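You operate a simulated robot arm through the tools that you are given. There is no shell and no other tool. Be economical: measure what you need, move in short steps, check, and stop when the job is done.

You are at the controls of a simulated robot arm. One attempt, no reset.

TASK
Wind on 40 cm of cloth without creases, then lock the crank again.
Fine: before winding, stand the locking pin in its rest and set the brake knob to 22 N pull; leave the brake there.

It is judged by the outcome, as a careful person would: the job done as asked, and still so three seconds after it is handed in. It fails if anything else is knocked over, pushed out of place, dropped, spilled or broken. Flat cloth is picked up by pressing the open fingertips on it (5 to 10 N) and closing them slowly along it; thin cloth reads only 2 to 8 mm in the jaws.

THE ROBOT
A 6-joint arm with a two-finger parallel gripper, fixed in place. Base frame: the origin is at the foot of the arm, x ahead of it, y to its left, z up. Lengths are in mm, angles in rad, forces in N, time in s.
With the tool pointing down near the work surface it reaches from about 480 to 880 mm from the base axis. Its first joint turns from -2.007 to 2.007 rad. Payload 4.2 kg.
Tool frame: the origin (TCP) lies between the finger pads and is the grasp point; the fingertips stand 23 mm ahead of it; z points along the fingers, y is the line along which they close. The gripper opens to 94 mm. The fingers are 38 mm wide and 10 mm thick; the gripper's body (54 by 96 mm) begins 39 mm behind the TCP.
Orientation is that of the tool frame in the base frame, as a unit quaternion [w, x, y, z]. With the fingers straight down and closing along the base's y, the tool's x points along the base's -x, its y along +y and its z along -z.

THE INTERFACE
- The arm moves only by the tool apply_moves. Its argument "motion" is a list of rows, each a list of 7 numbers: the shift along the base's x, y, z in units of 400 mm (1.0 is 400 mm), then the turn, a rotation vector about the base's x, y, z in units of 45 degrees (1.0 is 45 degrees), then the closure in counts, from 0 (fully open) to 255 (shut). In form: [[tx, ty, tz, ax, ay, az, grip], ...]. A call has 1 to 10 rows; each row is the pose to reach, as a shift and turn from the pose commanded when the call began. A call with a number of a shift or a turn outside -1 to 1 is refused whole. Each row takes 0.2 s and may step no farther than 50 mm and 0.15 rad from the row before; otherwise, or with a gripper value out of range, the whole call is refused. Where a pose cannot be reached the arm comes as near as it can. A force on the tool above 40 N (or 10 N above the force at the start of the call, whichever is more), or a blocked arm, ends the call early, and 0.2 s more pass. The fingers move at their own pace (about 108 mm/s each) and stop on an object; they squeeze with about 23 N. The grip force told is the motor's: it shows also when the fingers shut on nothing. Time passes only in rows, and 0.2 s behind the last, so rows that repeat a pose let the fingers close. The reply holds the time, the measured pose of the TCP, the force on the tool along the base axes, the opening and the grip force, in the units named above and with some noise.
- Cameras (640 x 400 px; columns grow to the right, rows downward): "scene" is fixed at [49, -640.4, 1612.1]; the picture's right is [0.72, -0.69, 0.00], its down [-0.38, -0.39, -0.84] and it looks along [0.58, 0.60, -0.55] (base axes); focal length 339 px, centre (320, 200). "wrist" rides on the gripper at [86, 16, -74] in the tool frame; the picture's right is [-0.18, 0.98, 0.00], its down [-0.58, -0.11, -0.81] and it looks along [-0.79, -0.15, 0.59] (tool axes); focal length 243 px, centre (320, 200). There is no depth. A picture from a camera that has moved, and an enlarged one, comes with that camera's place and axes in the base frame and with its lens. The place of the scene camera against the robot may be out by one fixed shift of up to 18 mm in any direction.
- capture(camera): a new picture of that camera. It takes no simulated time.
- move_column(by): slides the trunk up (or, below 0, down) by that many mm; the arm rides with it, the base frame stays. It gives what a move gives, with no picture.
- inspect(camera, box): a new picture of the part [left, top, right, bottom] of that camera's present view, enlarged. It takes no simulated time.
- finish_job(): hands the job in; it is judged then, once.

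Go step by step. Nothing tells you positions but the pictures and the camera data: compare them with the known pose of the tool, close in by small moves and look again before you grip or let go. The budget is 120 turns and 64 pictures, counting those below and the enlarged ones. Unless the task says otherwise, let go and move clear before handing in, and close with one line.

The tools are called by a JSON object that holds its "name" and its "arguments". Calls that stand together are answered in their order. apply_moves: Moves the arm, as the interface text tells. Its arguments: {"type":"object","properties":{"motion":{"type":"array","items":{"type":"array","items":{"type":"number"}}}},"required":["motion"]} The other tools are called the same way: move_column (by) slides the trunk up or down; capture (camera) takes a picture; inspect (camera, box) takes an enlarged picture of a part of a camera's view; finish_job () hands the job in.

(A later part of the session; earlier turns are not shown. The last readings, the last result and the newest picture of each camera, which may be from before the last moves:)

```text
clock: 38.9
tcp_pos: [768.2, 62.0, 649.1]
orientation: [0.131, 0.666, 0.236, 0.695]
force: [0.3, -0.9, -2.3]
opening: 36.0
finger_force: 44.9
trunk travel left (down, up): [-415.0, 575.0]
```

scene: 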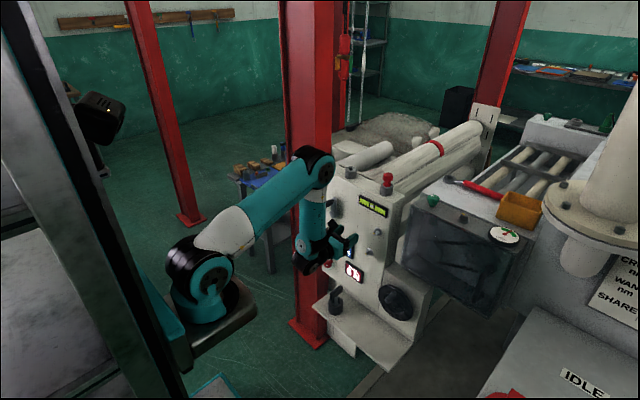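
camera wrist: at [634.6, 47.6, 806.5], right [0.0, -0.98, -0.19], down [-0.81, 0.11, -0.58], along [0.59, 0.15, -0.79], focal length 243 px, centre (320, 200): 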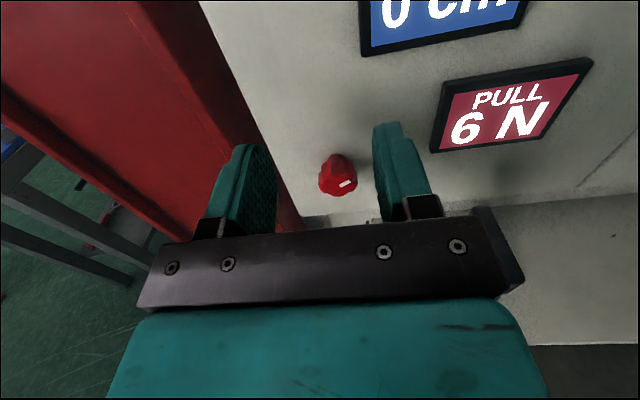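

Held at 36 mm. I turn clockwise by ~8.6° and read the display.

{"name": "apply_moves", "arguments": {"motion": [[0, 0, 0, 0.1, 0, 0, 255], [0, 0, 0, 0.19, 0, 0, 255]]}}

{"name": "inspect", "arguments": {"camera": "scene", "box": [290, 220, 386, 280]}}

```text
clock: 39.5
tcp_pos: [768.6, 61.0, 649.5]
orientation: [0.081, 0.674, 0.183, 0.711]
force: [-6.6, -12.5, -1.3]
opening: 35.9
finger_force: 45.0
trunk travel left (down, up): [-415.0, 575.0]
```

```text
6.67 times, centred on (338, 250) of scene
camera zoom: at [49.0, -640.4, 1612.1], right [0.72, -0.69, 0.0], down [-0.38, -0.39, -0.84], along [0.58, 0.6, -0.55], focal length 2260 px, centre (200, -133)
```

zoom: 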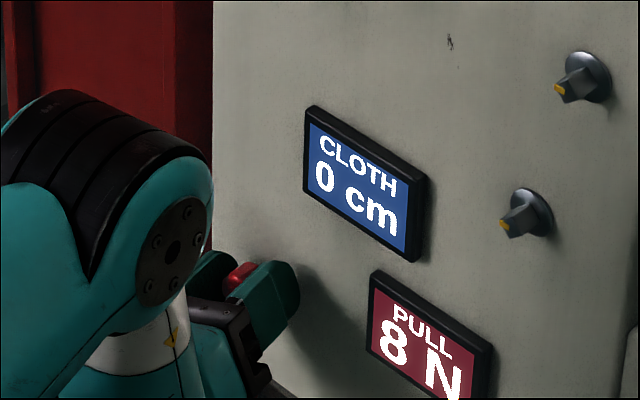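

The red knob is the brake: 8.6° gave +2 N. I turn on in steps, about 30° more.

{"name": "apply_moves", "arguments": {"motion": [[0, 0, 0, 0.15, 0, 0, 255], [0, 0, 0, 0.3, 0, 0, 255], [0, 0, 0, 0.45, 0, 0, 255], [0, 0, 0, 0.6, 0, 0, 255], [0, 0, 0, 0.7, 0, 0, 255]]}}

{"name": "inspect", "arguments": {"camera": "scene", "box": [290, 220, 386, 280]}}

```text
clock: 40.4
tcp_pos: [769.9, 58.9, 649.8]
orientation: [-0.028, 0.678, 0.061, 0.732]
force: [-10.3, -24.4, 4.1]
opening: 35.5
finger_force: 45.1
trunk travel left (down, up): [-415.0, 575.0]
stopped in row 4: the force on the tool passed its limit (the readings are from after the stop); the commanded pose is now the measured one
```

```text
6.67 times, centred on (338, 250) of scene
camera zoom: at [49.0, -640.4, 1612.1], right [0.72, -0.69, 0.0], down [-0.38, -0.39, -0.84], along [0.58, 0.6, -0.55], focal length 2260 px, centre (200, -133)
```

zoom: 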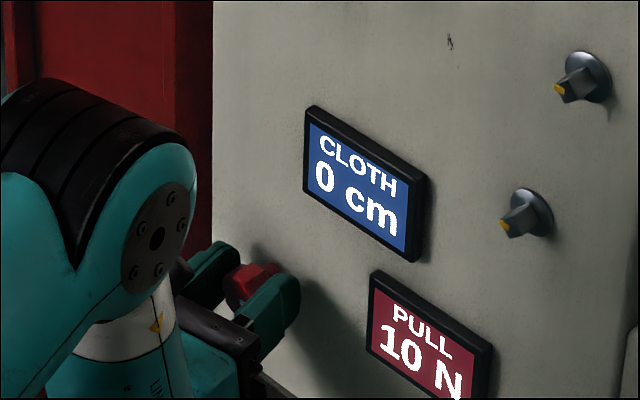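

Pull reads 10 N, but side force built up. I release, back-roll, and look to re-centre.

{"name": "apply_moves", "arguments": {"motion": [[0, 0, 0, 0, 0, 0, 180], [0, 0, 0, 0, 0, 0, 110], [0, 0, 0, 0, 0, 0, 110], [-0.02, 0, 0, -0.17, 0, 0, 110], [-0.02, 0, 0, -0.34, 0, 0, 110], [-0.02, 0, 0, -0.51, 0, 0, 110], [-0.02, 0, 0, -0.68, 0, 0, 110], [-0.02, 0, 0, -0.85, 0, 0, 110], [-0.02, 0, 0, -1, 0, 0, 110]]}}

{"name": "inspect", "arguments": {"camera": "wrist", "box": [200, 60, 456, 220]}}

```text
clock: 42.4
tcp_pos: [757.7, 60.3, 648.2]
orientation: [0.231, 0.636, 0.339, 0.653]
force: [0.8, -0.3, 0.7]
opening: 53.4
finger_force: 0.2
out of reach, approached as far as the arm can: row 9
trunk travel left (down, up): [-415.0, 575.0]
```

```text
2.50 times, centred on (328, 140) of wrist
camera zoom: at [678.2, 103.3, 721.9], right [0.14, -0.79, 0.6], down [-0.76, -0.47, -0.44], along [0.63, -0.4, -0.67], focal length 606 px, centre (300, 350)
```

zoom: 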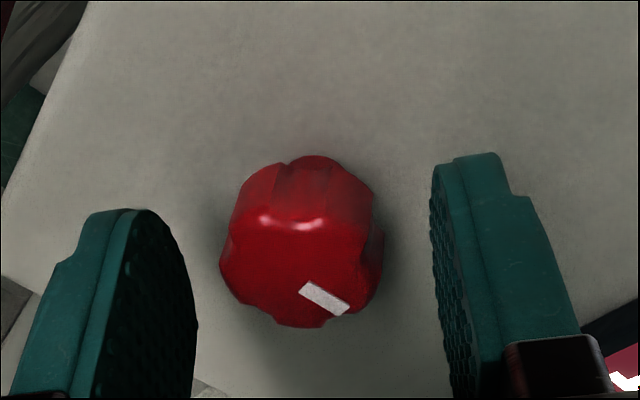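

Centred well. I advance, grip, and turn ~17° watching force.

{"name": "apply_moves", "arguments": {"motion": [[0.025, -0.001, -0.003, 0, 0, 0, 110], [0.025, -0.001, -0.003, 0, 0, 0, 200], [0.025, -0.001, -0.003, 0, 0, 0, 255], [0.025, -0.001, -0.003, 0, 0, 0, 255], [0.025, -0.002, -0.003, 0.15, 0, 0, 255], [0.025, -0.003, -0.003, 0.3, 0, 0, 255]]}}

{"name": "inspect", "arguments": {"camera": "scene", "box": [290, 220, 386, 280]}}

```text
clock: 43.7
tcp_pos: [764.0, 58.7, 644.6]
orientation: [0.175, 0.658, 0.28, 0.677]
force: [-21.0, -5.6, 6.1]
opening: 35.3
finger_force: 45.0
out of reach, approached as far as the arm can: row 1, 2, 3, 4
trunk travel left (down, up): [-415.0, 575.0]
stopped in row 6: the force on the tool passed its limit (the readings are from after the stop); the commanded pose is now the measured one
```

```text
6.67 times, centred on (338, 250) of scene
camera zoom: at [49.0, -640.4, 1612.1], right [0.72, -0.69, 0.0], down [-0.38, -0.39, -0.84], along [0.58, 0.6, -0.55], focal length 2260 px, centre (200, -133)
```

zoom: 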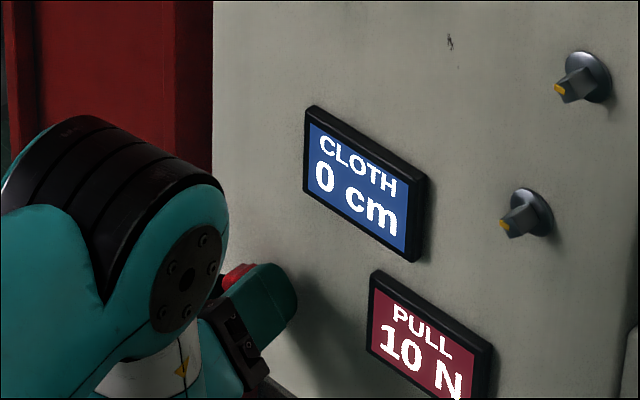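

An x push built up as reach changed. I ease back in x and keep turning in small steps.

{"name": "apply_moves", "arguments": {"motion": [[-0.006, 0, 0, 0.05, 0, 0, 255], [-0.006, 0, 0, 0.15, 0, 0, 255], [-0.006, 0, 0, 0.25, 0, 0, 255]]}}

```text
clock: 44.5
tcp_pos: [763.3, 57.1, 643.9]
orientation: [0.108, 0.672, 0.211, 0.702]
force: [25.6, 0.5, -4.5]
opening: 35.2
finger_force: 44.8
trunk travel left (down, up): [-415.0, 575.0]
```

{"name": "apply_moves", "arguments": {"motion": [[0.003, 0, 0, 0.05, 0, 0, 255], [0.003, -0.001, 0, 0.15, 0, 0, 255], [0.003, -0.002, 0, 0.25, 0, 0, 255]]}}

{"name": "inspect", "arguments": {"camera": "scene", "box": [290, 220, 386, 280]}}

```text
clock: 45.3
tcp_pos: [764.2, 56.8, 642.1]
orientation: [0.043, 0.679, 0.142, 0.719]
force: [12.8, 0.7, 2.5]
opening: 35.6
finger_force: 45.2
trunk travel left (down, up): [-415.0, 575.0]
```

```text
6.67 times, centred on (338, 250) of scene
camera zoom: at [49.0, -640.4, 1612.1], right [0.72, -0.69, 0.0], down [-0.38, -0.39, -0.84], along [0.58, 0.6, -0.55], focal length 2260 px, centre (200, -133)
```

zoom: 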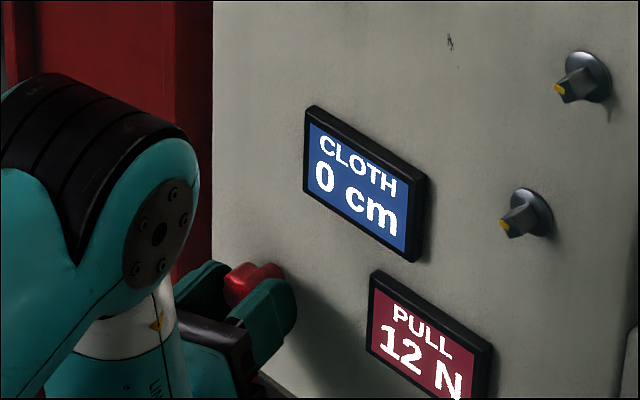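

Lateral forces are low now (12 N pull). Continue turning.

{"name": "apply_moves", "arguments": {"motion": [[0.002, 0, 0, 0.12, 0, 0, 255], [0.002, 0, 0, 0.24, 0, 0, 255], [0.002, 0, 0, 0.36, 0, 0, 255], [0.002, 0, 0, 0.48, 0, 0, 255], [0.002, 0, 0, 0.6, 0, 0, 255]]}}

{"name": "inspect", "arguments": {"camera": "scene", "box": [290, 220, 386, 280]}}

```text
clock: 46.5
tcp_pos: [763.3, 57.7, 642.4]
orientation: [-0.119, 0.672, -0.028, 0.731]
force: [-8.4, 10.6, -9.0]
opening: 35.3
finger_force: 45.0
trunk travel left (down, up): [-415.0, 575.0]
```

```text
6.67 times, centred on (338, 250) of scene
camera zoom: at [49.0, -640.4, 1612.1], right [0.72, -0.69, 0.0], down [-0.38, -0.39, -0.84], along [0.58, 0.6, -0.55], focal length 2260 px, centre (200, -133)
```

zoom: 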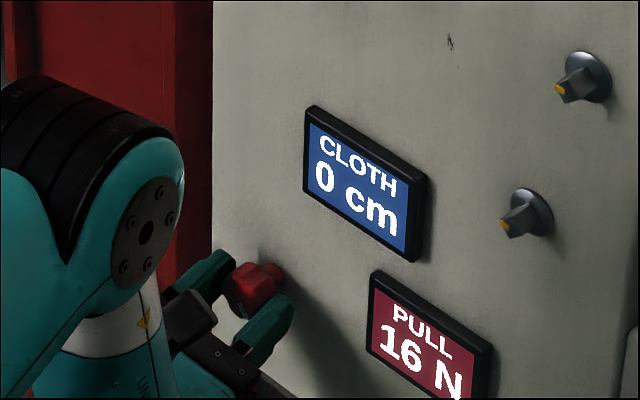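

16 N now (~0.15 N/deg). Continue another ~27°.

{"name": "apply_moves", "arguments": {"motion": [[-0.002, 0.002, -0.002, 0.12, 0, 0, 255], [-0.002, 0.002, -0.002, 0.24, 0, 0, 255], [-0.002, 0.002, -0.002, 0.36, 0, 0, 255], [-0.002, 0.002, -0.002, 0.48, 0, 0, 255], [-0.002, 0.002, -0.002, 0.6, 0, 0, 255]]}}

{"name": "inspect", "arguments": {"camera": "scene", "box": [290, 220, 386, 280]}}

```text
clock: 47.7
tcp_pos: [762.9, 60.6, 643.1]
orientation: [-0.271, 0.626, -0.199, 0.704]
force: [1.3, 23.6, -15.3]
opening: 35.2
finger_force: 45.1
trunk travel left (down, up): [-415.0, 575.0]
```

```text
6.67 times, centred on (338, 250) of scene
camera zoom: at [49.0, -640.4, 1612.1], right [0.72, -0.69, 0.0], down [-0.38, -0.39, -0.84], along [0.58, 0.6, -0.55], focal length 2260 px, centre (200, -133)
```

zoom: 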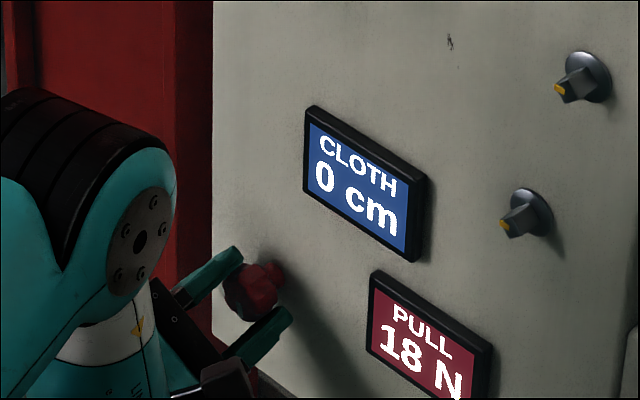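

18 N. Relieve the side force and turn ~18° more.

{"name": "apply_moves", "arguments": {"motion": [[0, 0.004, -0.003, 0.1, 0, 0, 255], [0, 0.005, -0.004, 0.2, 0, 0, 255], [0, 0.006, -0.004, 0.3, 0, 0, 255], [0, 0.007, -0.004, 0.4, 0, 0, 255]]}}

{"name": "inspect", "arguments": {"camera": "scene", "box": [290, 220, 386, 280]}}

```text
clock: 48.7
tcp_pos: [763.0, 60.2, 643.4]
orientation: [-0.354, 0.579, -0.305, 0.668]
force: [-26.5, -8.0, 13.3]
opening: 35.0
finger_force: 45.3
out of reach, approached as far as the arm can: row 4
trunk travel left (down, up): [-415.0, 575.0]
stopped in row 4: the force on the tool passed its limit (the readings are from after the stop); the commanded pose is now the measured one
```

```text
6.67 times, centred on (338, 250) of scene
camera zoom: at [49.0, -640.4, 1612.1], right [0.72, -0.69, 0.0], down [-0.38, -0.39, -0.84], along [0.58, 0.6, -0.55], focal length 2260 px, centre (200, -133)
```

zoom: 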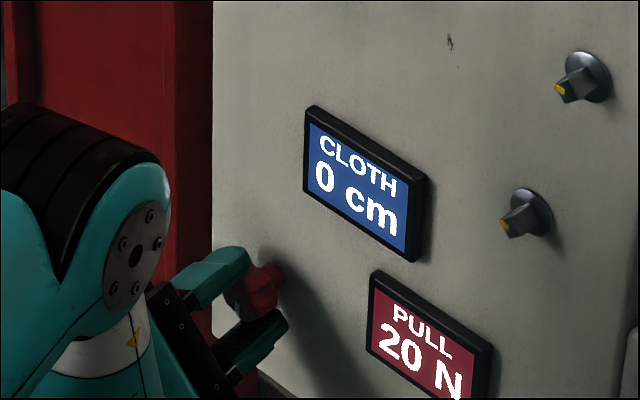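

20 N. The reach limit is near, so I release, roll back 45° and regrip for the last 2 N.

{"name": "apply_moves", "arguments": {"motion": [[0, 0, 0, 0, 0, 0, 180], [0, 0, 0, 0, 0, 0, 110], [0, 0, 0, 0, 0, 0, 110], [-0.015, 0, 0, -0.17, 0, 0, 110], [-0.015, 0, 0, -0.34, 0, 0, 110], [-0.015, 0, 0, -0.51, 0, 0, 110], [-0.015, 0, 0, -0.68, 0, 0, 110], [-0.015, 0, 0, -0.85, 0, 0, 110], [-0.015, -0.003, 0, -1, 0, 0, 110]]}}

{"name": "inspect", "arguments": {"camera": "wrist", "box": [200, 60, 456, 220]}}

{"name": "inspect", "arguments": {"camera": "scene", "box": [290, 220, 386, 280]}}

```text
clock: 50.7
tcp_pos: [757.4, 60.8, 639.6]
orientation: [-0.106, 0.671, -0.024, 0.733]
force: [0.5, -0.8, -0.5]
opening: 53.6
finger_force: 0.1
trunk travel left (down, up): [-415.0, 575.0]
```

```text
2.50 times, centred on (328, 140) of wrist
camera zoom: at [678.8, 22.4, 716.2], right [0.13, -0.93, -0.35], down [-0.77, 0.13, -0.63], along [0.63, 0.36, -0.69], focal length 606 px, centre (300, 350)
```

zoom: 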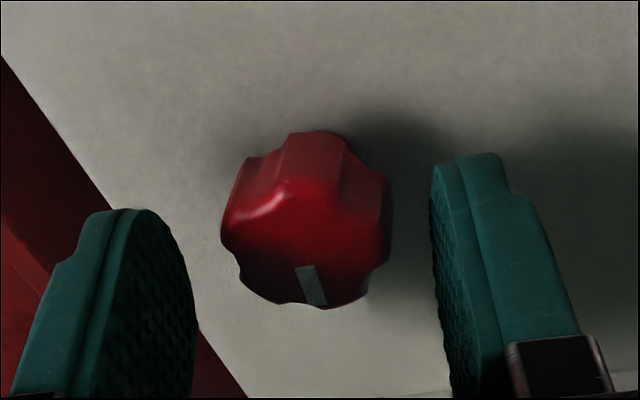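

```text
6.67 times, centred on (338, 250) of scene
camera zoom: at [49.0, -640.4, 1612.1], right [0.72, -0.69, 0.0], down [-0.38, -0.39, -0.84], along [0.58, 0.6, -0.55], focal length 2260 px, centre (200, -133)
```

zoom: 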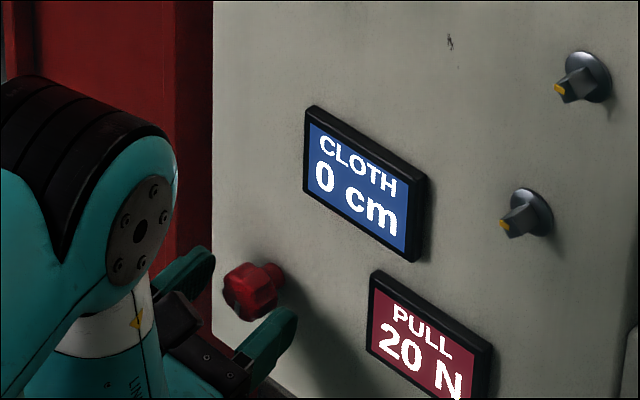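

Centre ≈ (59, 643.5). Regrip and turn ~17°.

{"name": "apply_moves", "arguments": {"motion": [[0.017, -0.004, 0.01, 0, 0, 0, 110], [0.017, -0.004, 0.01, 0, 0, 0, 200], [0.017, -0.004, 0.01, 0, 0, 0, 255], [0.017, -0.004, 0.01, 0, 0, 0, 255], [0.017, -0.004, 0.01, 0.1, 0, 0, 255], [0.017, -0.004, 0.01, 0.2, 0, 0, 255], [0.017, -0.004, 0.01, 0.3, 0, 0, 255], [0.017, -0.004, 0.01, 0.38, 0, 0, 255]]}}

{"name": "inspect", "arguments": {"camera": "scene", "box": [290, 220, 386, 280]}}

```text
clock: 52.5
tcp_pos: [765.2, 57.7, 645.5]
orientation: [-0.206, 0.648, -0.135, 0.721]
force: [-2.9, -3.8, -4.4]
opening: 35.6
finger_force: 44.9
trunk travel left (down, up): [-415.0, 575.0]
```

```text
6.67 times, centred on (338, 250) of scene
camera zoom: at [49.0, -640.4, 1612.1], right [0.72, -0.69, 0.0], down [-0.38, -0.39, -0.84], along [0.58, 0.6, -0.55], focal length 2260 px, centre (200, -133)
```

zoom: 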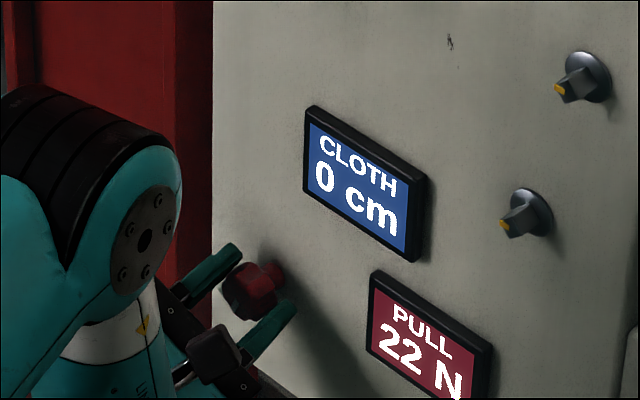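

Brake reads 22 N. I release, back out, and undo most of the roll.

{"name": "apply_moves", "arguments": {"motion": [[0, 0, 0, 0, 0, 0, 180], [0, 0, 0, 0, 0, 0, 110], [0, 0, 0, 0, 0, 0, 110], [-0.08, 0, 0, 0, 0, 0, 110], [-0.16, 0, 0, -0.16, 0, 0, 110], [-0.17, 0, 0, -0.32, 0, 0, 110], [-0.17, 0, 0, -0.48, 0, 0, 110], [-0.17, 0, 0, -0.63, 0, 0, 110]]}}

{"name": "move_column", "arguments": {"by": 300}}

{"name": "capture", "arguments": {"camera": "wrist"}}

```text
clock: 54.3
tcp_pos: [696.7, 57.8, 645.7]
orientation: [-0.041, 0.678, 0.048, 0.732]
force: [0.3, -0.1, -0.4]
opening: 53.5
finger_force: 0.0
trunk travel left (down, up): [-415.0, 575.0]
```

```text
clock: 57.3
tcp_pos: [696.9, 57.8, 946.4]
orientation: [-0.04, 0.678, 0.047, 0.732]
force: [-0.1, 0.2, 0.1]
opening: 53.7
finger_force: 0.2
trunk travel left (down, up): [-715.0, 275.0]
```

```text
13 pictures are left
camera wrist: at [617.8, 34.9, 1026.9], right [0.13, -0.98, -0.17], down [-0.77, 0.01, -0.64], along [0.63, 0.22, -0.75], focal length 243 px, centre (320, 200)
```

wrist: 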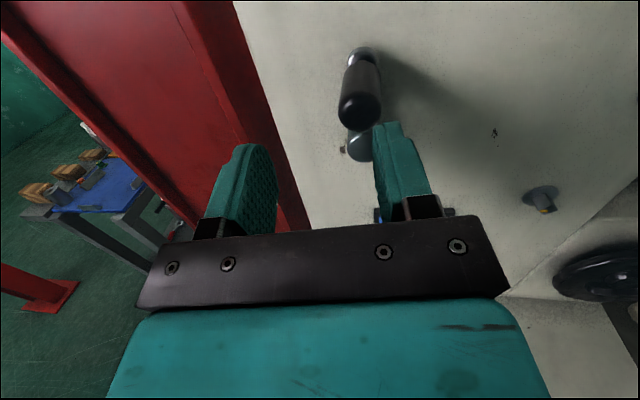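

Handle tip ≈ (730, 41, 962), hub ≈ (785, 43, 902), radius ≈ 60. I back off a little and roll −90° about the tool axis so the fingers close vertically on the handle.

{"name": "apply_moves", "arguments": {"motion": [[0, 0, 0.02, -0.165, -0.02, -0.013, 110], [0, 0, 0.03, -0.33, -0.041, -0.025, 110], [0, 0, 0.03, -0.495, -0.062, -0.038, 110], [0, 0, 0.03, -0.66, -0.082, -0.051, 110], [0, 0, 0.03, -0.825, -0.103, -0.063, 110], [0, 0, 0.03, -0.989, -0.123, -0.076, 110]]}}

{"name": "apply_moves", "arguments": {"motion": [[0, 0, 0, -0.165, -0.02, -0.013, 110], [0, 0, 0, -0.33, -0.041, -0.025, 110], [0, 0, 0, -0.495, -0.062, -0.038, 110], [0, 0, 0, -0.66, -0.082, -0.051, 110], [0, 0, 0, -0.825, -0.103, -0.063, 110], [0, 0, 0, -0.989, -0.123, -0.076, 110]]}}

```text
clock: 58.7
tcp_pos: [696.0, 57.9, 957.0]
orientation: [0.244, 0.608, 0.303, 0.692]
force: [0.5, -0.4, -0.5]
opening: 53.4
finger_force: 0.1
trunk travel left (down, up): [-715.0, 275.0]
```

```text
clock: 60.1
tcp_pos: [695.9, 56.9, 957.2]
orientation: [0.49, 0.446, 0.513, 0.545]
force: [0.8, -0.5, -0.6]
opening: 53.6
finger_force: 0.0
trunk travel left (down, up): [-715.0, 275.0]
```

Reached. I fix the pitch, align to (42, 962) and advance to x≈728, then check.

{"name": "apply_moves", "arguments": {"motion": [[0, -0.038, 0.012, 0, 0.097, 0, 110], [0.04, -0.038, 0.012, 0, 0.097, 0, 110], [0.08, -0.038, 0.012, 0, 0.097, 0, 110]]}}

{"name": "capture", "arguments": {"camera": "wrist"}}

```text
clock: 60.9
tcp_pos: [728.8, 43.3, 963.0]
orientation: [0.47, 0.467, 0.53, 0.529]
force: [-0.7, 0.6, 0.5]
opening: 53.5
finger_force: 0.0
trunk travel left (down, up): [-715.0, 275.0]
```

```text
12 pictures are left
camera wrist: at [643.6, 122.0, 978.7], right [0.02, -0.18, 0.98], down [-0.73, -0.68, -0.11], along [0.68, -0.71, -0.15], focal length 243 px, centre (320, 200)
```

wrist: 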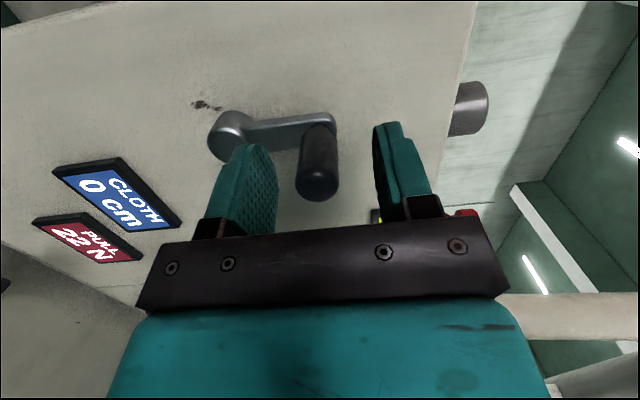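

Handle tip is exactly at the grasp point, and both displays are visible from here. I advance 15 mm and close.

{"name": "apply_moves", "arguments": {"motion": [[0.036, 0.001, 0, 0, 0, 0, 110], [0.036, 0.001, 0, 0, 0, 0, 200], [0.036, 0.001, 0, 0, 0, 0, 255], [0.036, 0.001, 0, 0, 0, 0, 255]]}}

```text
clock: 61.9
tcp_pos: [743.3, 43.2, 960.2]
orientation: [0.468, 0.468, 0.533, 0.527]
force: [0.0, 0.1, -26.8]
opening: 21.9
finger_force: 45.0
trunk travel left (down, up): [-715.0, 275.0]
```

Gripped (22 mm); relieve the −z load and try the first 20° clockwise.

{"name": "apply_moves", "arguments": {"motion": [[0, 0, -0.006, 0, 0, 0, 255], [0, -0.0126, -0.0066, 0, 0, 0, 255], [0, -0.0252, -0.0082, 0, 0, 0, 255], [0, -0.0376, -0.011, 0, 0, 0, 255], [0, -0.0496, -0.0147, 0, 0, 0, 255]]}}

{"name": "inspect", "arguments": {"camera": "wrist", "box": [0, 60, 320, 260]}}

```text
clock: 63.1
tcp_pos: [743.5, 25.2, 957.0]
orientation: [0.468, 0.467, 0.531, 0.53]
force: [-9.4, 3.9, -3.4]
opening: 21.6
finger_force: 45.3
trunk travel left (down, up): [-715.0, 275.0]
```

```text
2.00 times, centred on (160, 160) of wrist
camera zoom: at [658.0, 102.8, 973.2], right [0.02, -0.18, 0.98], down [-0.73, -0.68, -0.11], along [0.68, -0.71, -0.15], focal length 485 px, centre (640, 280)
```

zoom: 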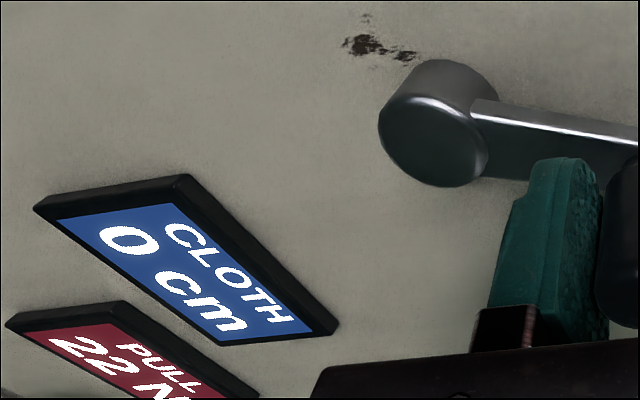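

Display still 0 at ~18°; continue to ~45° and read again.

{"name": "apply_moves", "arguments": {"motion": [[0, -0.0115, -0.005, 0, 0, 0, 255], [0, -0.0228, -0.0107, 0, 0, 0, 255], [0, -0.0335, -0.0173, 0, 0, 0, 255], [0, -0.0435, -0.0247, 0, 0, 0, 255], [0, -0.053, -0.0336, 0, 0, 0, 255]]}}

{"name": "inspect", "arguments": {"camera": "wrist", "box": [0, 60, 320, 260]}}

```text
clock: 64.3
tcp_pos: [743.0, 0.7, 943.2]
orientation: [0.469, 0.467, 0.53, 0.53]
force: [2.7, 2.0, 1.3]
opening: 21.7
finger_force: 45.1
trunk travel left (down, up): [-715.0, 275.0]
```

```text
2.00 times, centred on (160, 160) of wrist
camera zoom: at [658.1, 80.3, 959.2], right [0.02, -0.18, 0.98], down [-0.73, -0.68, -0.11], along [0.68, -0.72, -0.14], focal length 485 px, centre (640, 280)
```

zoom: 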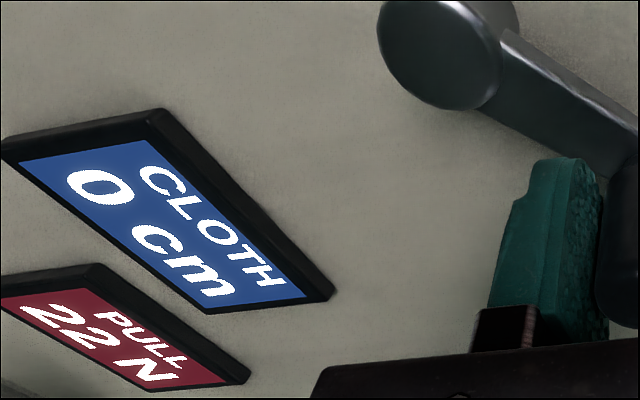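

Almost no load and no count — probably the free/wrong direction. I swing back past the top counter-clockwise and watch the force.

{"name": "apply_moves", "arguments": {"motion": [[0, 0.021, 0.0178, 0, 0, 0, 255], [0, 0.043, 0.0305, 0, 0, 0, 255], [0, 0.067, 0.0393, 0, 0, 0, 255], [0, 0.092, 0.0437, 0, 0, 0, 255], [0, 0.1175, 0.0437, 0, 0, 0, 255], [0, 0.1425, 0.0393, 0, 0, 0, 255], [0, 0.1665, 0.0305, 0, 0, 0, 255], [0, 0.189, 0.0178, 0, 0, 0, 255]]}}

{"name": "inspect", "arguments": {"camera": "wrist", "box": [0, 60, 320, 260]}}

```text
clock: 66.1
tcp_pos: [741.9, 78.7, 949.5]
orientation: [0.468, 0.467, 0.531, 0.53]
force: [-0.5, -0.4, -0.2]
opening: 0.3
finger_force: 42.4
trunk travel left (down, up): [-715.0, 275.0]
```

```text
2.00 times, centred on (160, 160) of wrist
camera zoom: at [657.0, 157.2, 966.9], right [0.02, -0.18, 0.98], down [-0.73, -0.68, -0.11], along [0.69, -0.71, -0.15], focal length 485 px, centre (640, 280)
```

zoom: 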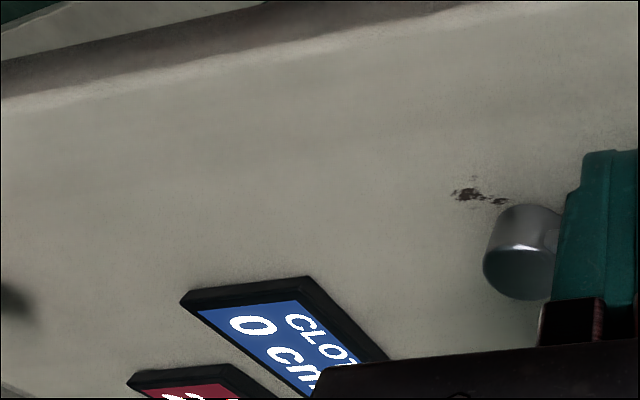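

The handle slipped out: reverse is blocked (ratchet), so clockwise is the winding way. I back off, open, and find the handle.

{"name": "apply_moves", "arguments": {"motion": [[-0.06, 0, 0, 0, 0, 0, 255], [-0.1, -0.03, 0, 0, 0, 0, 110], [-0.1, -0.12, 0, 0, 0, 0, 110], [-0.1, -0.14, -0.01, 0, 0, 0, 110]]}}

{"name": "capture", "arguments": {"camera": "wrist"}}

```text
clock: 67.1
tcp_pos: [702.5, 20.3, 945.8]
orientation: [0.469, 0.468, 0.53, 0.529]
force: [0.4, 0.3, 0.4]
opening: 53.6
finger_force: 0.0
trunk travel left (down, up): [-715.0, 275.0]
```

```text
8 pictures are left
camera wrist: at [617.5, 100.2, 962.7], right [0.02, -0.18, 0.98], down [-0.73, -0.68, -0.11], along [0.68, -0.71, -0.15], focal length 243 px, centre (320, 200)
```

wrist: 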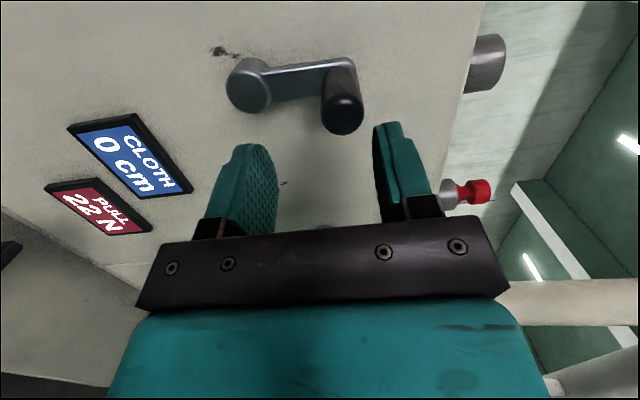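

The handle is back at top (43, 960): there is a stop at zero in that direction, so clockwise it is, with a finer gear than I assumed. I regrip.

{"name": "apply_moves", "arguments": {"motion": [[0, 0.057, 0.035, 0, 0, 0, 110], [0.05, 0.057, 0.035, 0, 0, 0, 110], [0.102, 0.057, 0.035, 0, 0, 0, 110], [0.102, 0.057, 0.035, 0, 0, 0, 200], [0.102, 0.057, 0.035, 0, 0, 0, 255], [0.102, 0.057, 0.035, 0, 0, 0, 255]]}}

```text
clock: 68.5
tcp_pos: [744.4, 45.2, 960.4]
orientation: [0.469, 0.468, 0.531, 0.528]
force: [0.3, -0.5, -1.9]
opening: 21.6
finger_force: 44.9
trunk travel left (down, up): [-715.0, 275.0]
```

Held with little load. First quarter turn clockwise.

{"name": "apply_moves", "arguments": {"motion": [[0, -0.0254, -0.0022, 0, 0, 0, 255], [0, -0.05, -0.0088, 0, 0, 0, 255], [0, -0.0731, -0.0196, 0, 0, 0, 255], [0, -0.094, -0.0342, 0, 0, 0, 255], [0, -0.112, -0.0522, 0, 0, 0, 255], [0, -0.1267, -0.0731, 0, 0, 0, 255], [0, -0.1374, -0.0962, 0, 0, 0, 255], [0, -0.144, -0.1209, 0, 0, 0, 255], [0, -0.1463, -0.1463, 0, 0, 0, 255]]}}

```text
clock: 70.5
tcp_pos: [743.8, -14.0, 902.6]
orientation: [0.47, 0.468, 0.53, 0.528]
force: [-0.3, 14.2, 1.2]
opening: 21.5
finger_force: 45.2
trunk travel left (down, up): [-715.0, 275.0]
```

{"name": "capture", "arguments": {"camera": "wrist"}}

```text
7 pictures are left
camera wrist: at [658.7, 64.8, 918.5], right [0.02, -0.18, 0.98], down [-0.73, -0.68, -0.11], along [0.68, -0.71, -0.15], focal length 243 px, centre (320, 200)
```

wrist: 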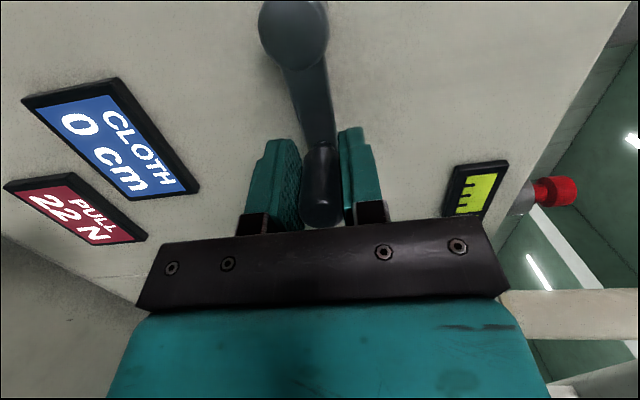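

Still 0 cm and no load at 90°: clockwise seems only to slacken. I return to top and feel, in small steps, what counter-clockwise does there.

{"name": "apply_moves", "arguments": {"motion": [[0, 0.0022, 0.0254, 0, 0, 0, 255], [0, 0.0088, 0.05, 0, 0, 0, 255], [0, 0.0196, 0.0731, 0, 0, 0, 255], [0, 0.0342, 0.094, 0, 0, 0, 255], [0, 0.0522, 0.112, 0, 0, 0, 255], [0, 0.0731, 0.1267, 0, 0, 0, 255], [0, 0.0962, 0.1374, 0, 0, 0, 255], [0, 0.1209, 0.144, 0, 0, 0, 255], [0, 0.1463, 0.1463, 0, 0, 0, 255]]}}

{"name": "apply_moves", "arguments": {"motion": [[0, 0.004, 0, 0, 0, 0, 255], [0, 0.008, 0, 0, 0, 0, 255]]}}

{"name": "apply_moves", "arguments": {"motion": [[0, 0.004, 0, 0, 0, 0, 255], [0, 0.008, 0, 0, 0, 0, 255]]}}

```text
clock: 72.5
tcp_pos: [743.0, 44.0, 960.3]
orientation: [0.47, 0.468, 0.53, 0.528]
force: [-9.8, -2.0, -10.5]
opening: 21.6
finger_force: 45.0
trunk travel left (down, up): [-715.0, 275.0]
```

```text
clock: 73.1
tcp_pos: [744.2, 45.5, 960.0]
orientation: [0.47, 0.468, 0.53, 0.528]
force: [-9.8, -8.9, -8.4]
opening: 21.5
finger_force: 44.8
trunk travel left (down, up): [-715.0, 275.0]
```

```text
clock: 73.7
tcp_pos: [743.2, 47.6, 959.9]
orientation: [0.471, 0.469, 0.529, 0.527]
force: [-8.2, -29.1, -10.0]
opening: 21.3
finger_force: 44.5
trunk travel left (down, up): [-715.0, 275.0]
```

{"name": "apply_moves", "arguments": {"motion": [[0, 0.003, 0, 0, 0, 0, 255], [0, 0.006, 0, 0, 0, 0, 255]]}}

{"name": "inspect", "arguments": {"camera": "wrist", "box": [0, 40, 400, 290]}}

```text
clock: 74.3
tcp_pos: [744.1, 51.4, 960.0]
orientation: [0.469, 0.468, 0.53, 0.529]
force: [-6.5, -31.7, -11.7]
opening: 21.1
finger_force: 45.0
trunk travel left (down, up): [-715.0, 275.0]
```

```text
1.60 times, centred on (200, 165) of wrist
camera zoom: at [659.5, 130.2, 976.5], right [0.02, -0.18, 0.98], down [-0.73, -0.67, -0.11], along [0.68, -0.72, -0.15], focal length 388 px, centre (512, 256)
```

zoom: 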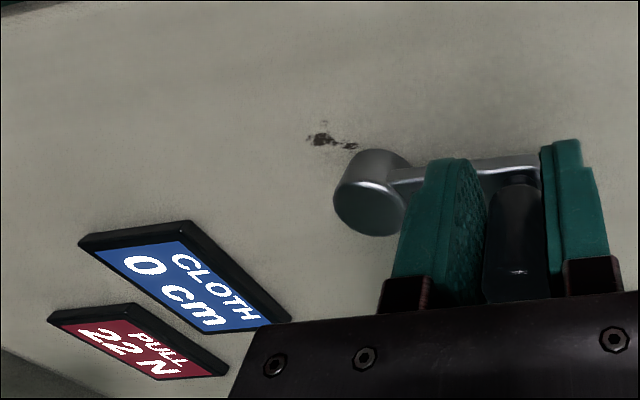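

The handle hasn't moved: a hard stop at zero counter-clockwise, so winding must be clockwise with a small feed per turn. I re-centre the grip and wind half a turn.

{"name": "apply_moves", "arguments": {"motion": [[0, 0, 0, 0, 0, 0, 180], [0, 0, 0, 0, 0, 0, 150], [0, -0.021, 0, 0, 0, 0, 150], [0, -0.021, -0.001, 0, 0, 0, 200], [0, -0.021, -0.001, 0, 0, 0, 255], [0, -0.021, -0.001, 0, 0, 0, 255]]}}

{"name": "apply_moves", "arguments": {"motion": [[0, -0.0252, -0.0022, 0, 0, 0, 255], [0, -0.0496, -0.0087, 0, 0, 0, 255], [0, -0.0725, -0.0194, 0, 0, 0, 255], [0, -0.0932, -0.0339, 0, 0, 0, 255], [0, -0.1111, -0.0518, 0, 0, 0, 255], [0, -0.1256, -0.0725, 0, 0, 0, 255], [0, -0.1363, -0.0954, 0, 0, 0, 255], [0, -0.1428, -0.1198, 0, 0, 0, 255], [0, -0.145, -0.145, 0, 0, 0, 255]]}}

{"name": "apply_moves", "arguments": {"motion": [[0, 0.0022, -0.0252, 0, 0, 0, 255], [0, 0.0087, -0.0496, 0, 0, 0, 255], [0, 0.0194, -0.0725, 0, 0, 0, 255], [0, 0.0339, -0.0932, 0, 0, 0, 255], [0, 0.0518, -0.1111, 0, 0, 0, 255], [0, 0.0725, -0.1256, 0, 0, 0, 255], [0, 0.0954, -0.1363, 0, 0, 0, 255], [0, 0.1198, -0.1428, 0, 0, 0, 255], [0, 0.145, -0.145, 0, 0, 0, 255]]}}

```text
clock: 75.7
tcp_pos: [744.4, 44.6, 961.1]
orientation: [0.469, 0.467, 0.531, 0.529]
force: [0.7, 2.0, 7.9]
opening: 21.1
finger_force: 45.1
trunk travel left (down, up): [-715.0, 275.0]
```

```text
clock: 77.7
tcp_pos: [744.1, -14.7, 899.5]
orientation: [0.469, 0.468, 0.531, 0.528]
force: [-0.1, -3.1, -0.2]
opening: 21.3
finger_force: 45.1
trunk travel left (down, up): [-715.0, 275.0]
```

```text
clock: 79.0
tcp_pos: [744.5, 12.6, 850.8]
orientation: [0.468, 0.469, 0.533, 0.526]
force: [15.1, -11.2, -22.4]
opening: 21.0
finger_force: 44.8
trunk travel left (down, up): [-715.0, 275.0]
stopped in row 6: the force on the tool passed its limit (the readings are from after the stop); the commanded pose is now the measured one
```

A radial pull stopped it at ~146°; refitting the circle gives centre (45.5, 899.7), radius 60.4. I go on with that.

{"name": "apply_moves", "arguments": {"motion": [[0, -0.0022, -0.003, 0, 0, 0, 255], [0, 0.0208, -0.0158, 0, 0, 0, 255], [0, 0.0458, -0.0243, 0, 0, 0, 255], [0, 0.0718, -0.0285, 0, 0, 0, 255], [0, 0.098, -0.028, 0, 0, 0, 255]]}}

```text
clock: 80.2
tcp_pos: [743.8, 53.0, 839.3]
orientation: [0.467, 0.469, 0.533, 0.527]
force: [6.8, 0.7, -21.5]
opening: 21.4
finger_force: 45.3
trunk travel left (down, up): [-715.0, 275.0]
```

{"name": "apply_moves", "arguments": {"motion": [[0, 0.0028, -0.0045, 0, 0, 0, 255], [0, 0.029, 0.0008, 0, 0, 0, 255], [0, 0.054, 0.0103, 0, 0, 0, 255], [0, 0.0768, 0.024, 0, 0, 0, 255], [0, 0.097, 0.0415, 0, 0, 0, 255], [0, 0.1138, 0.0623, 0, 0, 0, 255], [0, 0.1268, 0.0858, 0, 0, 0, 255], [0, 0.1355, 0.111, 0, 0, 0, 255], [0, 0.1398, 0.1373, 0, 0, 0, 255], [0, 0.1393, 0.164, 0, 0, 0, 255]]}}

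{"name": "capture", "arguments": {"camera": "wrist"}}

```text
clock: 82.5
tcp_pos: [744.0, 105.5, 906.0]
orientation: [0.469, 0.468, 0.532, 0.527]
force: [3.6, -12.7, -2.1]
opening: 21.0
finger_force: 44.4
trunk travel left (down, up): [-715.0, 275.0]
```

```text
5 pictures are left
camera wrist: at [659.1, 184.4, 923.2], right [0.03, -0.18, 0.98], down [-0.73, -0.68, -0.1], along [0.68, -0.72, -0.15], focal length 243 px, centre (320, 200)
```

wrist: 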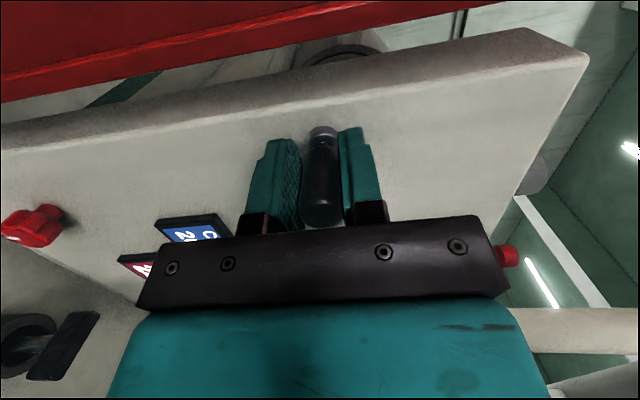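

{"name": "inspect", "arguments": {"camera": "wrist", "box": [110, 200, 240, 281]}}

```text
4.92 times, centred on (175, 240) of wrist
camera zoom: at [659.1, 184.4, 923.2], right [0.03, -0.18, 0.98], down [-0.73, -0.68, -0.1], along [0.68, -0.72, -0.15], focal length 1194 px, centre (1034, 1)
```

zoom: 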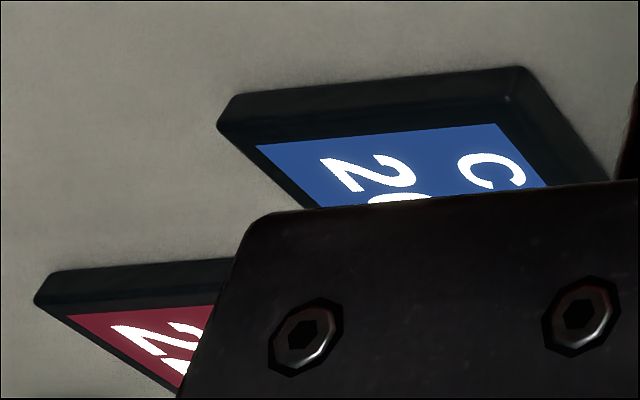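

The counter has started ("2x cm" at ~275°), so clockwise is right, with some take-up at first. I finish the turn to the top and read there.

{"name": "apply_moves", "arguments": {"motion": [[0, -0.002, 0.0005, 0, 0, 0, 255], [0, -0.0073, 0.0265, 0, 0, 0, 255], [0, -0.0168, 0.0513, 0, 0, 0, 255], [0, -0.0303, 0.0743, 0, 0, 0, 255], [0, -0.0478, 0.0943, 0, 0, 0, 255], [0, -0.0685, 0.111, 0, 0, 0, 255], [0, -0.0918, 0.1238, 0, 0, 0, 255], [0, -0.1168, 0.1325, 0, 0, 0, 255], [0, -0.143, 0.1368, 0, 0, 0, 255], [0, -0.159, 0.137, 0, 0, 0, 255]]}}

{"name": "inspect", "arguments": {"camera": "wrist", "box": [0, 60, 480, 360]}}

```text
clock: 84.7
tcp_pos: [744.6, 46.0, 960.4]
orientation: [0.465, 0.469, 0.535, 0.527]
force: [9.1, 2.5, -33.3]
opening: 21.2
finger_force: 45.1
trunk travel left (down, up): [-715.0, 275.0]
```

```text
1.33 times, centred on (240, 210) of wrist
camera zoom: at [658.6, 123.5, 977.2], right [0.03, -0.18, 0.98], down [-0.73, -0.68, -0.1], along [0.69, -0.71, -0.15], focal length 324 px, centre (427, 187)
```

zoom: 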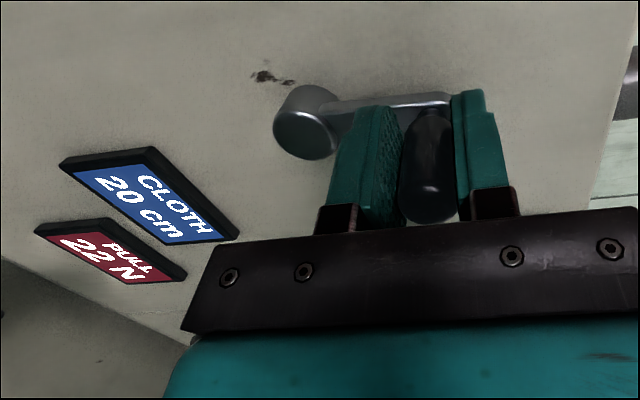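

One turn = 20 cm, so exactly one more turn is needed, ending at the top. Next quarter.

{"name": "apply_moves", "arguments": {"motion": [[0, -0.0263, -0.0073, 0, 0, 0, 255], [0, -0.0517, -0.0141, 0, 0, 0, 255], [0, -0.0756, -0.0253, 0, 0, 0, 255], [0, -0.0972, -0.0404, 0, 0, 0, 255], [0, -0.1159, -0.059, 0, 0, 0, 255], [0, -0.131, -0.0806, 0, 0, 0, 255], [0, -0.1421, -0.1045, 0, 0, 0, 255], [0, -0.149, -0.13, 0, 0, 0, 255], [0, -0.1513, -0.1563, 0, 0, 0, 255]]}}

```text
clock: 86.7
tcp_pos: [742.8, -16.7, 899.5]
orientation: [0.468, 0.467, 0.532, 0.529]
force: [-3.5, 31.1, 2.0]
opening: 21.1
finger_force: 45.3
trunk travel left (down, up): [-715.0, 275.0]
```

{"name": "apply_moves", "arguments": {"motion": [[0, 0.0065, -0.0263, 0, 0, 0, 255], [0, 0.0141, -0.0517, 0, 0, 0, 255], [0, 0.0253, -0.0756, 0, 0, 0, 255], [0, 0.0404, -0.0972, 0, 0, 0, 255], [0, 0.059, -0.1159, 0, 0, 0, 255], [0, 0.0806, -0.131, 0, 0, 0, 255], [0, 0.1045, -0.1421, 0, 0, 0, 255], [0, 0.13, -0.149, 0, 0, 0, 255], [0, 0.1563, -0.1513, 0, 0, 0, 255]]}}

```text
clock: 88.7
tcp_pos: [744.1, 44.4, 840.3]
orientation: [0.47, 0.469, 0.53, 0.528]
force: [10.2, -3.2, 24.3]
opening: 21.4
finger_force: 44.5
trunk travel left (down, up): [-715.0, 275.0]
```

{"name": "apply_moves", "arguments": {"motion": [[0, 0.0263, 0.0053, 0, 0, 0, 255], [0, 0.0517, 0.0121, 0, 0, 0, 255], [0, 0.0756, 0.0233, 0, 0, 0, 255], [0, 0.0972, 0.0384, 0, 0, 0, 255], [0, 0.1159, 0.057, 0, 0, 0, 255], [0, 0.131, 0.0786, 0, 0, 0, 255], [0, 0.1421, 0.1025, 0, 0, 0, 255], [0, 0.149, 0.128, 0, 0, 0, 255], [0, 0.1513, 0.1543, 0, 0, 0, 255]]}}

```text
clock: 90.7
tcp_pos: [743.1, 104.4, 898.5]
orientation: [0.467, 0.469, 0.534, 0.526]
force: [13.2, -22.0, -2.7]
opening: 21.4
finger_force: 44.8
trunk travel left (down, up): [-715.0, 275.0]
```

{"name": "apply_moves", "arguments": {"motion": [[0, -0.0058, 0.026, 0, 0, 0, 255], [0, -0.0125, 0.0511, 0, 0, 0, 255], [0, -0.0235, 0.0748, 0, 0, 0, 255], [0, -0.0385, 0.0961, 0, 0, 0, 255], [0, -0.0569, 0.1145, 0, 0, 0, 255], [0, -0.0783, 0.1295, 0, 0, 0, 255], [0, -0.1019, 0.1405, 0, 0, 0, 255], [0, -0.127, 0.1472, 0, 0, 0, 255], [0, -0.153, 0.1495, 0, 0, 0, 255]]}}

```text
clock: 92.7
tcp_pos: [743.1, 44.4, 960.1]
orientation: [0.467, 0.468, 0.533, 0.528]
force: [-5.2, 3.4, -1.7]
opening: 21.3
finger_force: 44.8
trunk travel left (down, up): [-715.0, 275.0]
```

Second turn complete with low forces at the top. I release, back off and read the display.

{"name": "apply_moves", "arguments": {"motion": [[0, 0, 0, 0, 0, 0, 200], [0, 0, 0, 0, 0, 0, 110], [0, 0, 0, 0, 0, 0, 110], [-0.05, 0, 0, 0, 0, 0, 110], [-0.105, 0, 0, 0, 0, 0, 110]]}}

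{"name": "capture", "arguments": {"camera": "wrist"}}

```text
clock: 93.8
tcp_pos: [700.9, 44.7, 960.3]
orientation: [0.467, 0.469, 0.533, 0.527]
force: [-0.2, -0.3, -0.7]
opening: 53.4
finger_force: 0.1
trunk travel left (down, up): [-715.0, 275.0]
```

```text
2 pictures are left
camera wrist: at [616.0, 123.4, 976.6], right [0.03, -0.18, 0.98], down [-0.73, -0.68, -0.1], along [0.68, -0.71, -0.15], focal length 243 px, centre (320, 200)
```

wrist: 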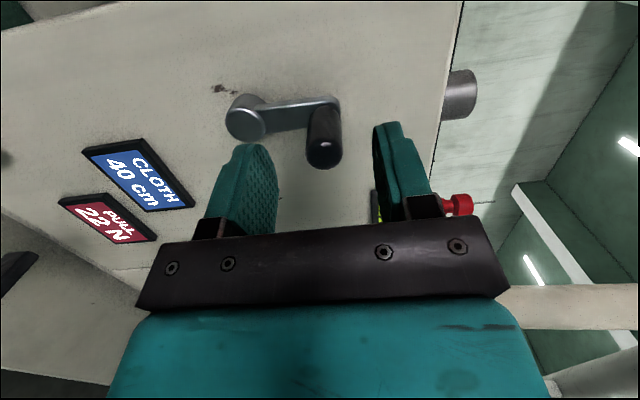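

Display: 40 cm, 22 N, crank at the top. Now I rise and turn the tool back to pointing down.

{"name": "move_column", "arguments": {"by": 250}}

{"name": "apply_moves", "arguments": {"motion": [[0.04, 0, 0.03, 0, 0.17, 0, 110], [0.08, -0.05, 0.03, 0, 0.34, 0, 110], [0.08, -0.1, 0.03, 0, 0.51, 0, 110], [0.08, -0.15, 0.03, 0, 0.68, 0, 110], [0.08, -0.2, 0.03, 0, 0.85, 0, 110], [0.08, -0.25, 0.03, 0, 1, 0, 110]]}}

{"name": "apply_moves", "arguments": {"motion": [[0, 0, 0, 0, 0.17, 0, 110], [0, -0.02, 0, 0, 0.34, 0, 110], [0, -0.04, 0, 0, 0.51, 0, 110], [0, -0.06, 0, 0, 0.68, 0, 110], [0, -0.08, 0, 0, 0.85, 0, 110], [0, -0.1, 0, 0, 1, 0, 110]]}}

```text
clock: 96.4
tcp_pos: [700.2, 44.9, 1209.6]
orientation: [0.467, 0.468, 0.533, 0.527]
force: [-0.1, -0.1, 0.3]
opening: 53.4
finger_force: 0.0
trunk travel left (down, up): [-965.0, 25.0]
```

```text
clock: 97.8
tcp_pos: [596.9, -50.3, 1119.3]
orientation: [0.263, 0.619, 0.656, 0.343]
force: [-0.4, 0.5, 0.9]
opening: 53.4
finger_force: 0.0
out of reach, approached as far as the arm can: row 1, 2, 3, 4, 5, 6
trunk travel left (down, up): [-965.0, 25.0]
```

```text
clock: 99.2
tcp_pos: [400.0, -53.3, 959.3]
orientation: [0.07, 0.699, 0.698, 0.142]
force: [0.3, 0.3, 0.1]
opening: 53.5
finger_force: 0.0
out of reach, approached as far as the arm can: row 1, 2, 3, 4, 5, 6
trunk travel left (down, up): [-965.0, 25.0]
```

The wrist branch pulled the hand back toward the base, clear of everything. I now yaw +90° while rising and moving forward again.

{"name": "apply_moves", "arguments": {"motion": [[0.02, 0, 0.06, 0, 0, 0.17, 110], [0.06, 0, 0.15, 0, 0, 0.34, 110], [0.11, 0, 0.25, 0, 0, 0.51, 110], [0.16, 0, 0.35, 0, 0, 0.68, 110], [0.22, 0, 0.45, 0, 0, 0.85, 110], [0.28, 0, 0.55, 0, 0, 1, 110]]}}

```text
clock: 100.6
tcp_pos: [454.6, 33.7, 1027.4]
orientation: [0.046, 0.376, 0.872, 0.309]
force: [5.9, -1.3, 3.8]
opening: 53.7
finger_force: 0.0
out of reach, approached as far as the arm can: row 1, 2, 3, 4, 5, 6
trunk travel left (down, up): [-965.0, 25.0]
```

I apply the exact residual rotation to "straight down" while moving forward and up.

{"name": "apply_moves", "arguments": {"motion": [[0.059, -0.02, 0.078, -0.117, 0.017, 0.142, 110], [0.118, -0.04, 0.156, -0.234, 0.034, 0.284, 110], [0.177, -0.06, 0.234, -0.351, 0.052, 0.426, 110], [0.236, -0.08, 0.312, -0.468, 0.069, 0.568, 110], [0.295, -0.1, 0.39, -0.585, 0.087, 0.71, 110], [0.354, -0.12, 0.468, -0.702, 0.104, 0.852, 110], [0.41, -0.14, 0.55, -0.823, 0.122, 1, 110]]}}

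```text
clock: 102.2
tcp_pos: [616.7, -19.0, 1249.2]
orientation: [0.002, -0.003, 1.0, 0.003]
force: [0.0, 0.8, -0.6]
opening: 53.4
finger_force: 0.1
trunk travel left (down, up): [-965.0, 25.0]
```

Tool is straight down. I fly to above the rest at (831, −140, 1180).

{"name": "apply_moves", "arguments": {"motion": [[0.09, -0.05, -0.02, 0, 0, 0, 110], [0.18, -0.1, -0.04, 0, 0, 0, 110], [0.27, -0.15, -0.06, 0, 0, 0, 110], [0.36, -0.2, -0.08, 0, 0, 0, 110], [0.45, -0.25, -0.11, 0, 0, 0, 110], [0.536, -0.302, -0.14, 0, 0, 0, 110], [0.536, -0.302, -0.173, 0, 0, 0, 110], [0.536, -0.302, -0.173, 0, 0, 0, 110]]}}

{"name": "apply_moves", "arguments": {"motion": [[0, 0, 0, 0, 0, 0, 110]]}}

{"name": "apply_moves", "arguments": {"motion": [[0, 0, 0, 0, 0, 0, 110]]}}

```text
clock: 104.0
tcp_pos: [832.1, -140.2, 1179.0]
orientation: [0.002, -0.001, 1.0, 0.003]
force: [0.2, -1.0, -0.2]
opening: 53.6
finger_force: 0.1
trunk travel left (down, up): [-965.0, 25.0]
```

```text
clock: 104.4
tcp_pos: [830.3, -141.1, 1178.5]
orientation: [0.001, -0.003, 1.0, 0.002]
force: [0.2, -0.5, -0.1]
opening: 53.7
finger_force: 0.1
trunk travel left (down, up): [-965.0, 25.0]
```

```text
clock: 104.8
tcp_pos: [830.6, -140.3, 1179.4]
orientation: [0.002, -0.003, 1.0, 0.003]
force: [0.5, -0.4, -0.2]
opening: 53.6
finger_force: 0.0
trunk travel left (down, up): [-965.0, 25.0]
```

Averaged pose matches where I left the pin. Descend 68 mm and close, checking force.

{"name": "apply_moves", "arguments": {"motion": [[0, 0.0005, -0.08, 0, 0, 0, 110], [0, 0.0005, -0.15, 0, 0, 0, 110], [0, 0.0005, -0.171, 0, 0, 0, 110], [0, 0.0005, -0.171, 0, 0, 0, 200], [0, 0.0005, -0.171, 0, 0, 0, 255], [0, 0.0005, -0.171, 0, 0, 0, 255]]}}

```text
clock: 106.2
tcp_pos: [830.3, -139.7, 1111.2]
orientation: [0.002, -0.003, 1.0, 0.003]
force: [0.3, 0.7, -0.5]
opening: 28.6
finger_force: 23.2
trunk travel left (down, up): [-965.0, 25.0]
```

Pin gripped. Lift and carry it over the lock socket, then lower to just above the mouth.

{"name": "apply_moves", "arguments": {"motion": [[0, 0, 0.03, 0, 0, 0, 255], [0, 0, 0.08, 0, 0, 0, 255], [0, 0, 0.17, 0, 0, 0, 255], [0.001, 0.1, 0.2, 0, 0, 0, 255], [0.002, 0.2, 0.2, 0, 0, 0, 255], [0.003, 0.3, 0.2, 0, 0, 0, 255], [0.0038, 0.3797, 0.18, 0, 0, 0, 255], [0.0038, 0.3797, 0.1, 0, 0, 0, 255], [0.0038, 0.3797, 0.085, 0, 0, 0, 255]]}}

{"name": "inspect", "arguments": {"camera": "wrist", "box": [230, 20, 422, 140]}}

```text
clock: 108.2
tcp_pos: [831.4, 11.0, 1145.8]
orientation: [0.002, -0.003, 1.0, 0.002]
force: [-0.5, 0.6, -1.2]
opening: 28.8
finger_force: 23.1
trunk travel left (down, up): [-965.0, 25.0]
```

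```text
3.33 times, centred on (326, 80) of wrist
camera zoom: at [744.8, 28.3, 1220.0], right [0.18, 0.98, 0.01], down [0.58, -0.11, 0.81], along [0.8, -0.14, -0.59], focal length 809 px, centre (300, 600)
```

zoom: 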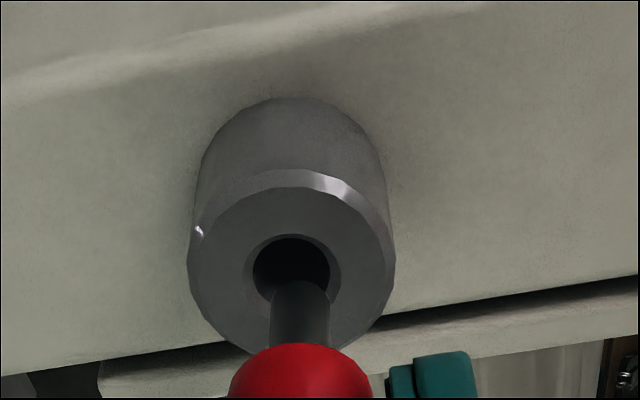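

Nearly aligned, within the hole's clearance (same picture as at the rest, where it went in freely). Apply a half correction and lower gently.

{"name": "apply_moves", "arguments": {"motion": [[-0.002, -0.0022, 0, 0, 0, 0, 255], [-0.002, -0.0022, -0.02, 0, 0, 0, 255], [-0.002, -0.0022, -0.035, 0, 0, 0, 255], [-0.002, -0.0022, -0.05, 0, 0, 0, 255]]}}

```text
clock: 109.2
tcp_pos: [832.8, 9.4, 1124.0]
orientation: [0.002, -0.002, 1.0, 0.003]
force: [0.1, 0.6, 0.0]
opening: 28.9
finger_force: 23.1
trunk travel left (down, up): [-965.0, 25.0]
```

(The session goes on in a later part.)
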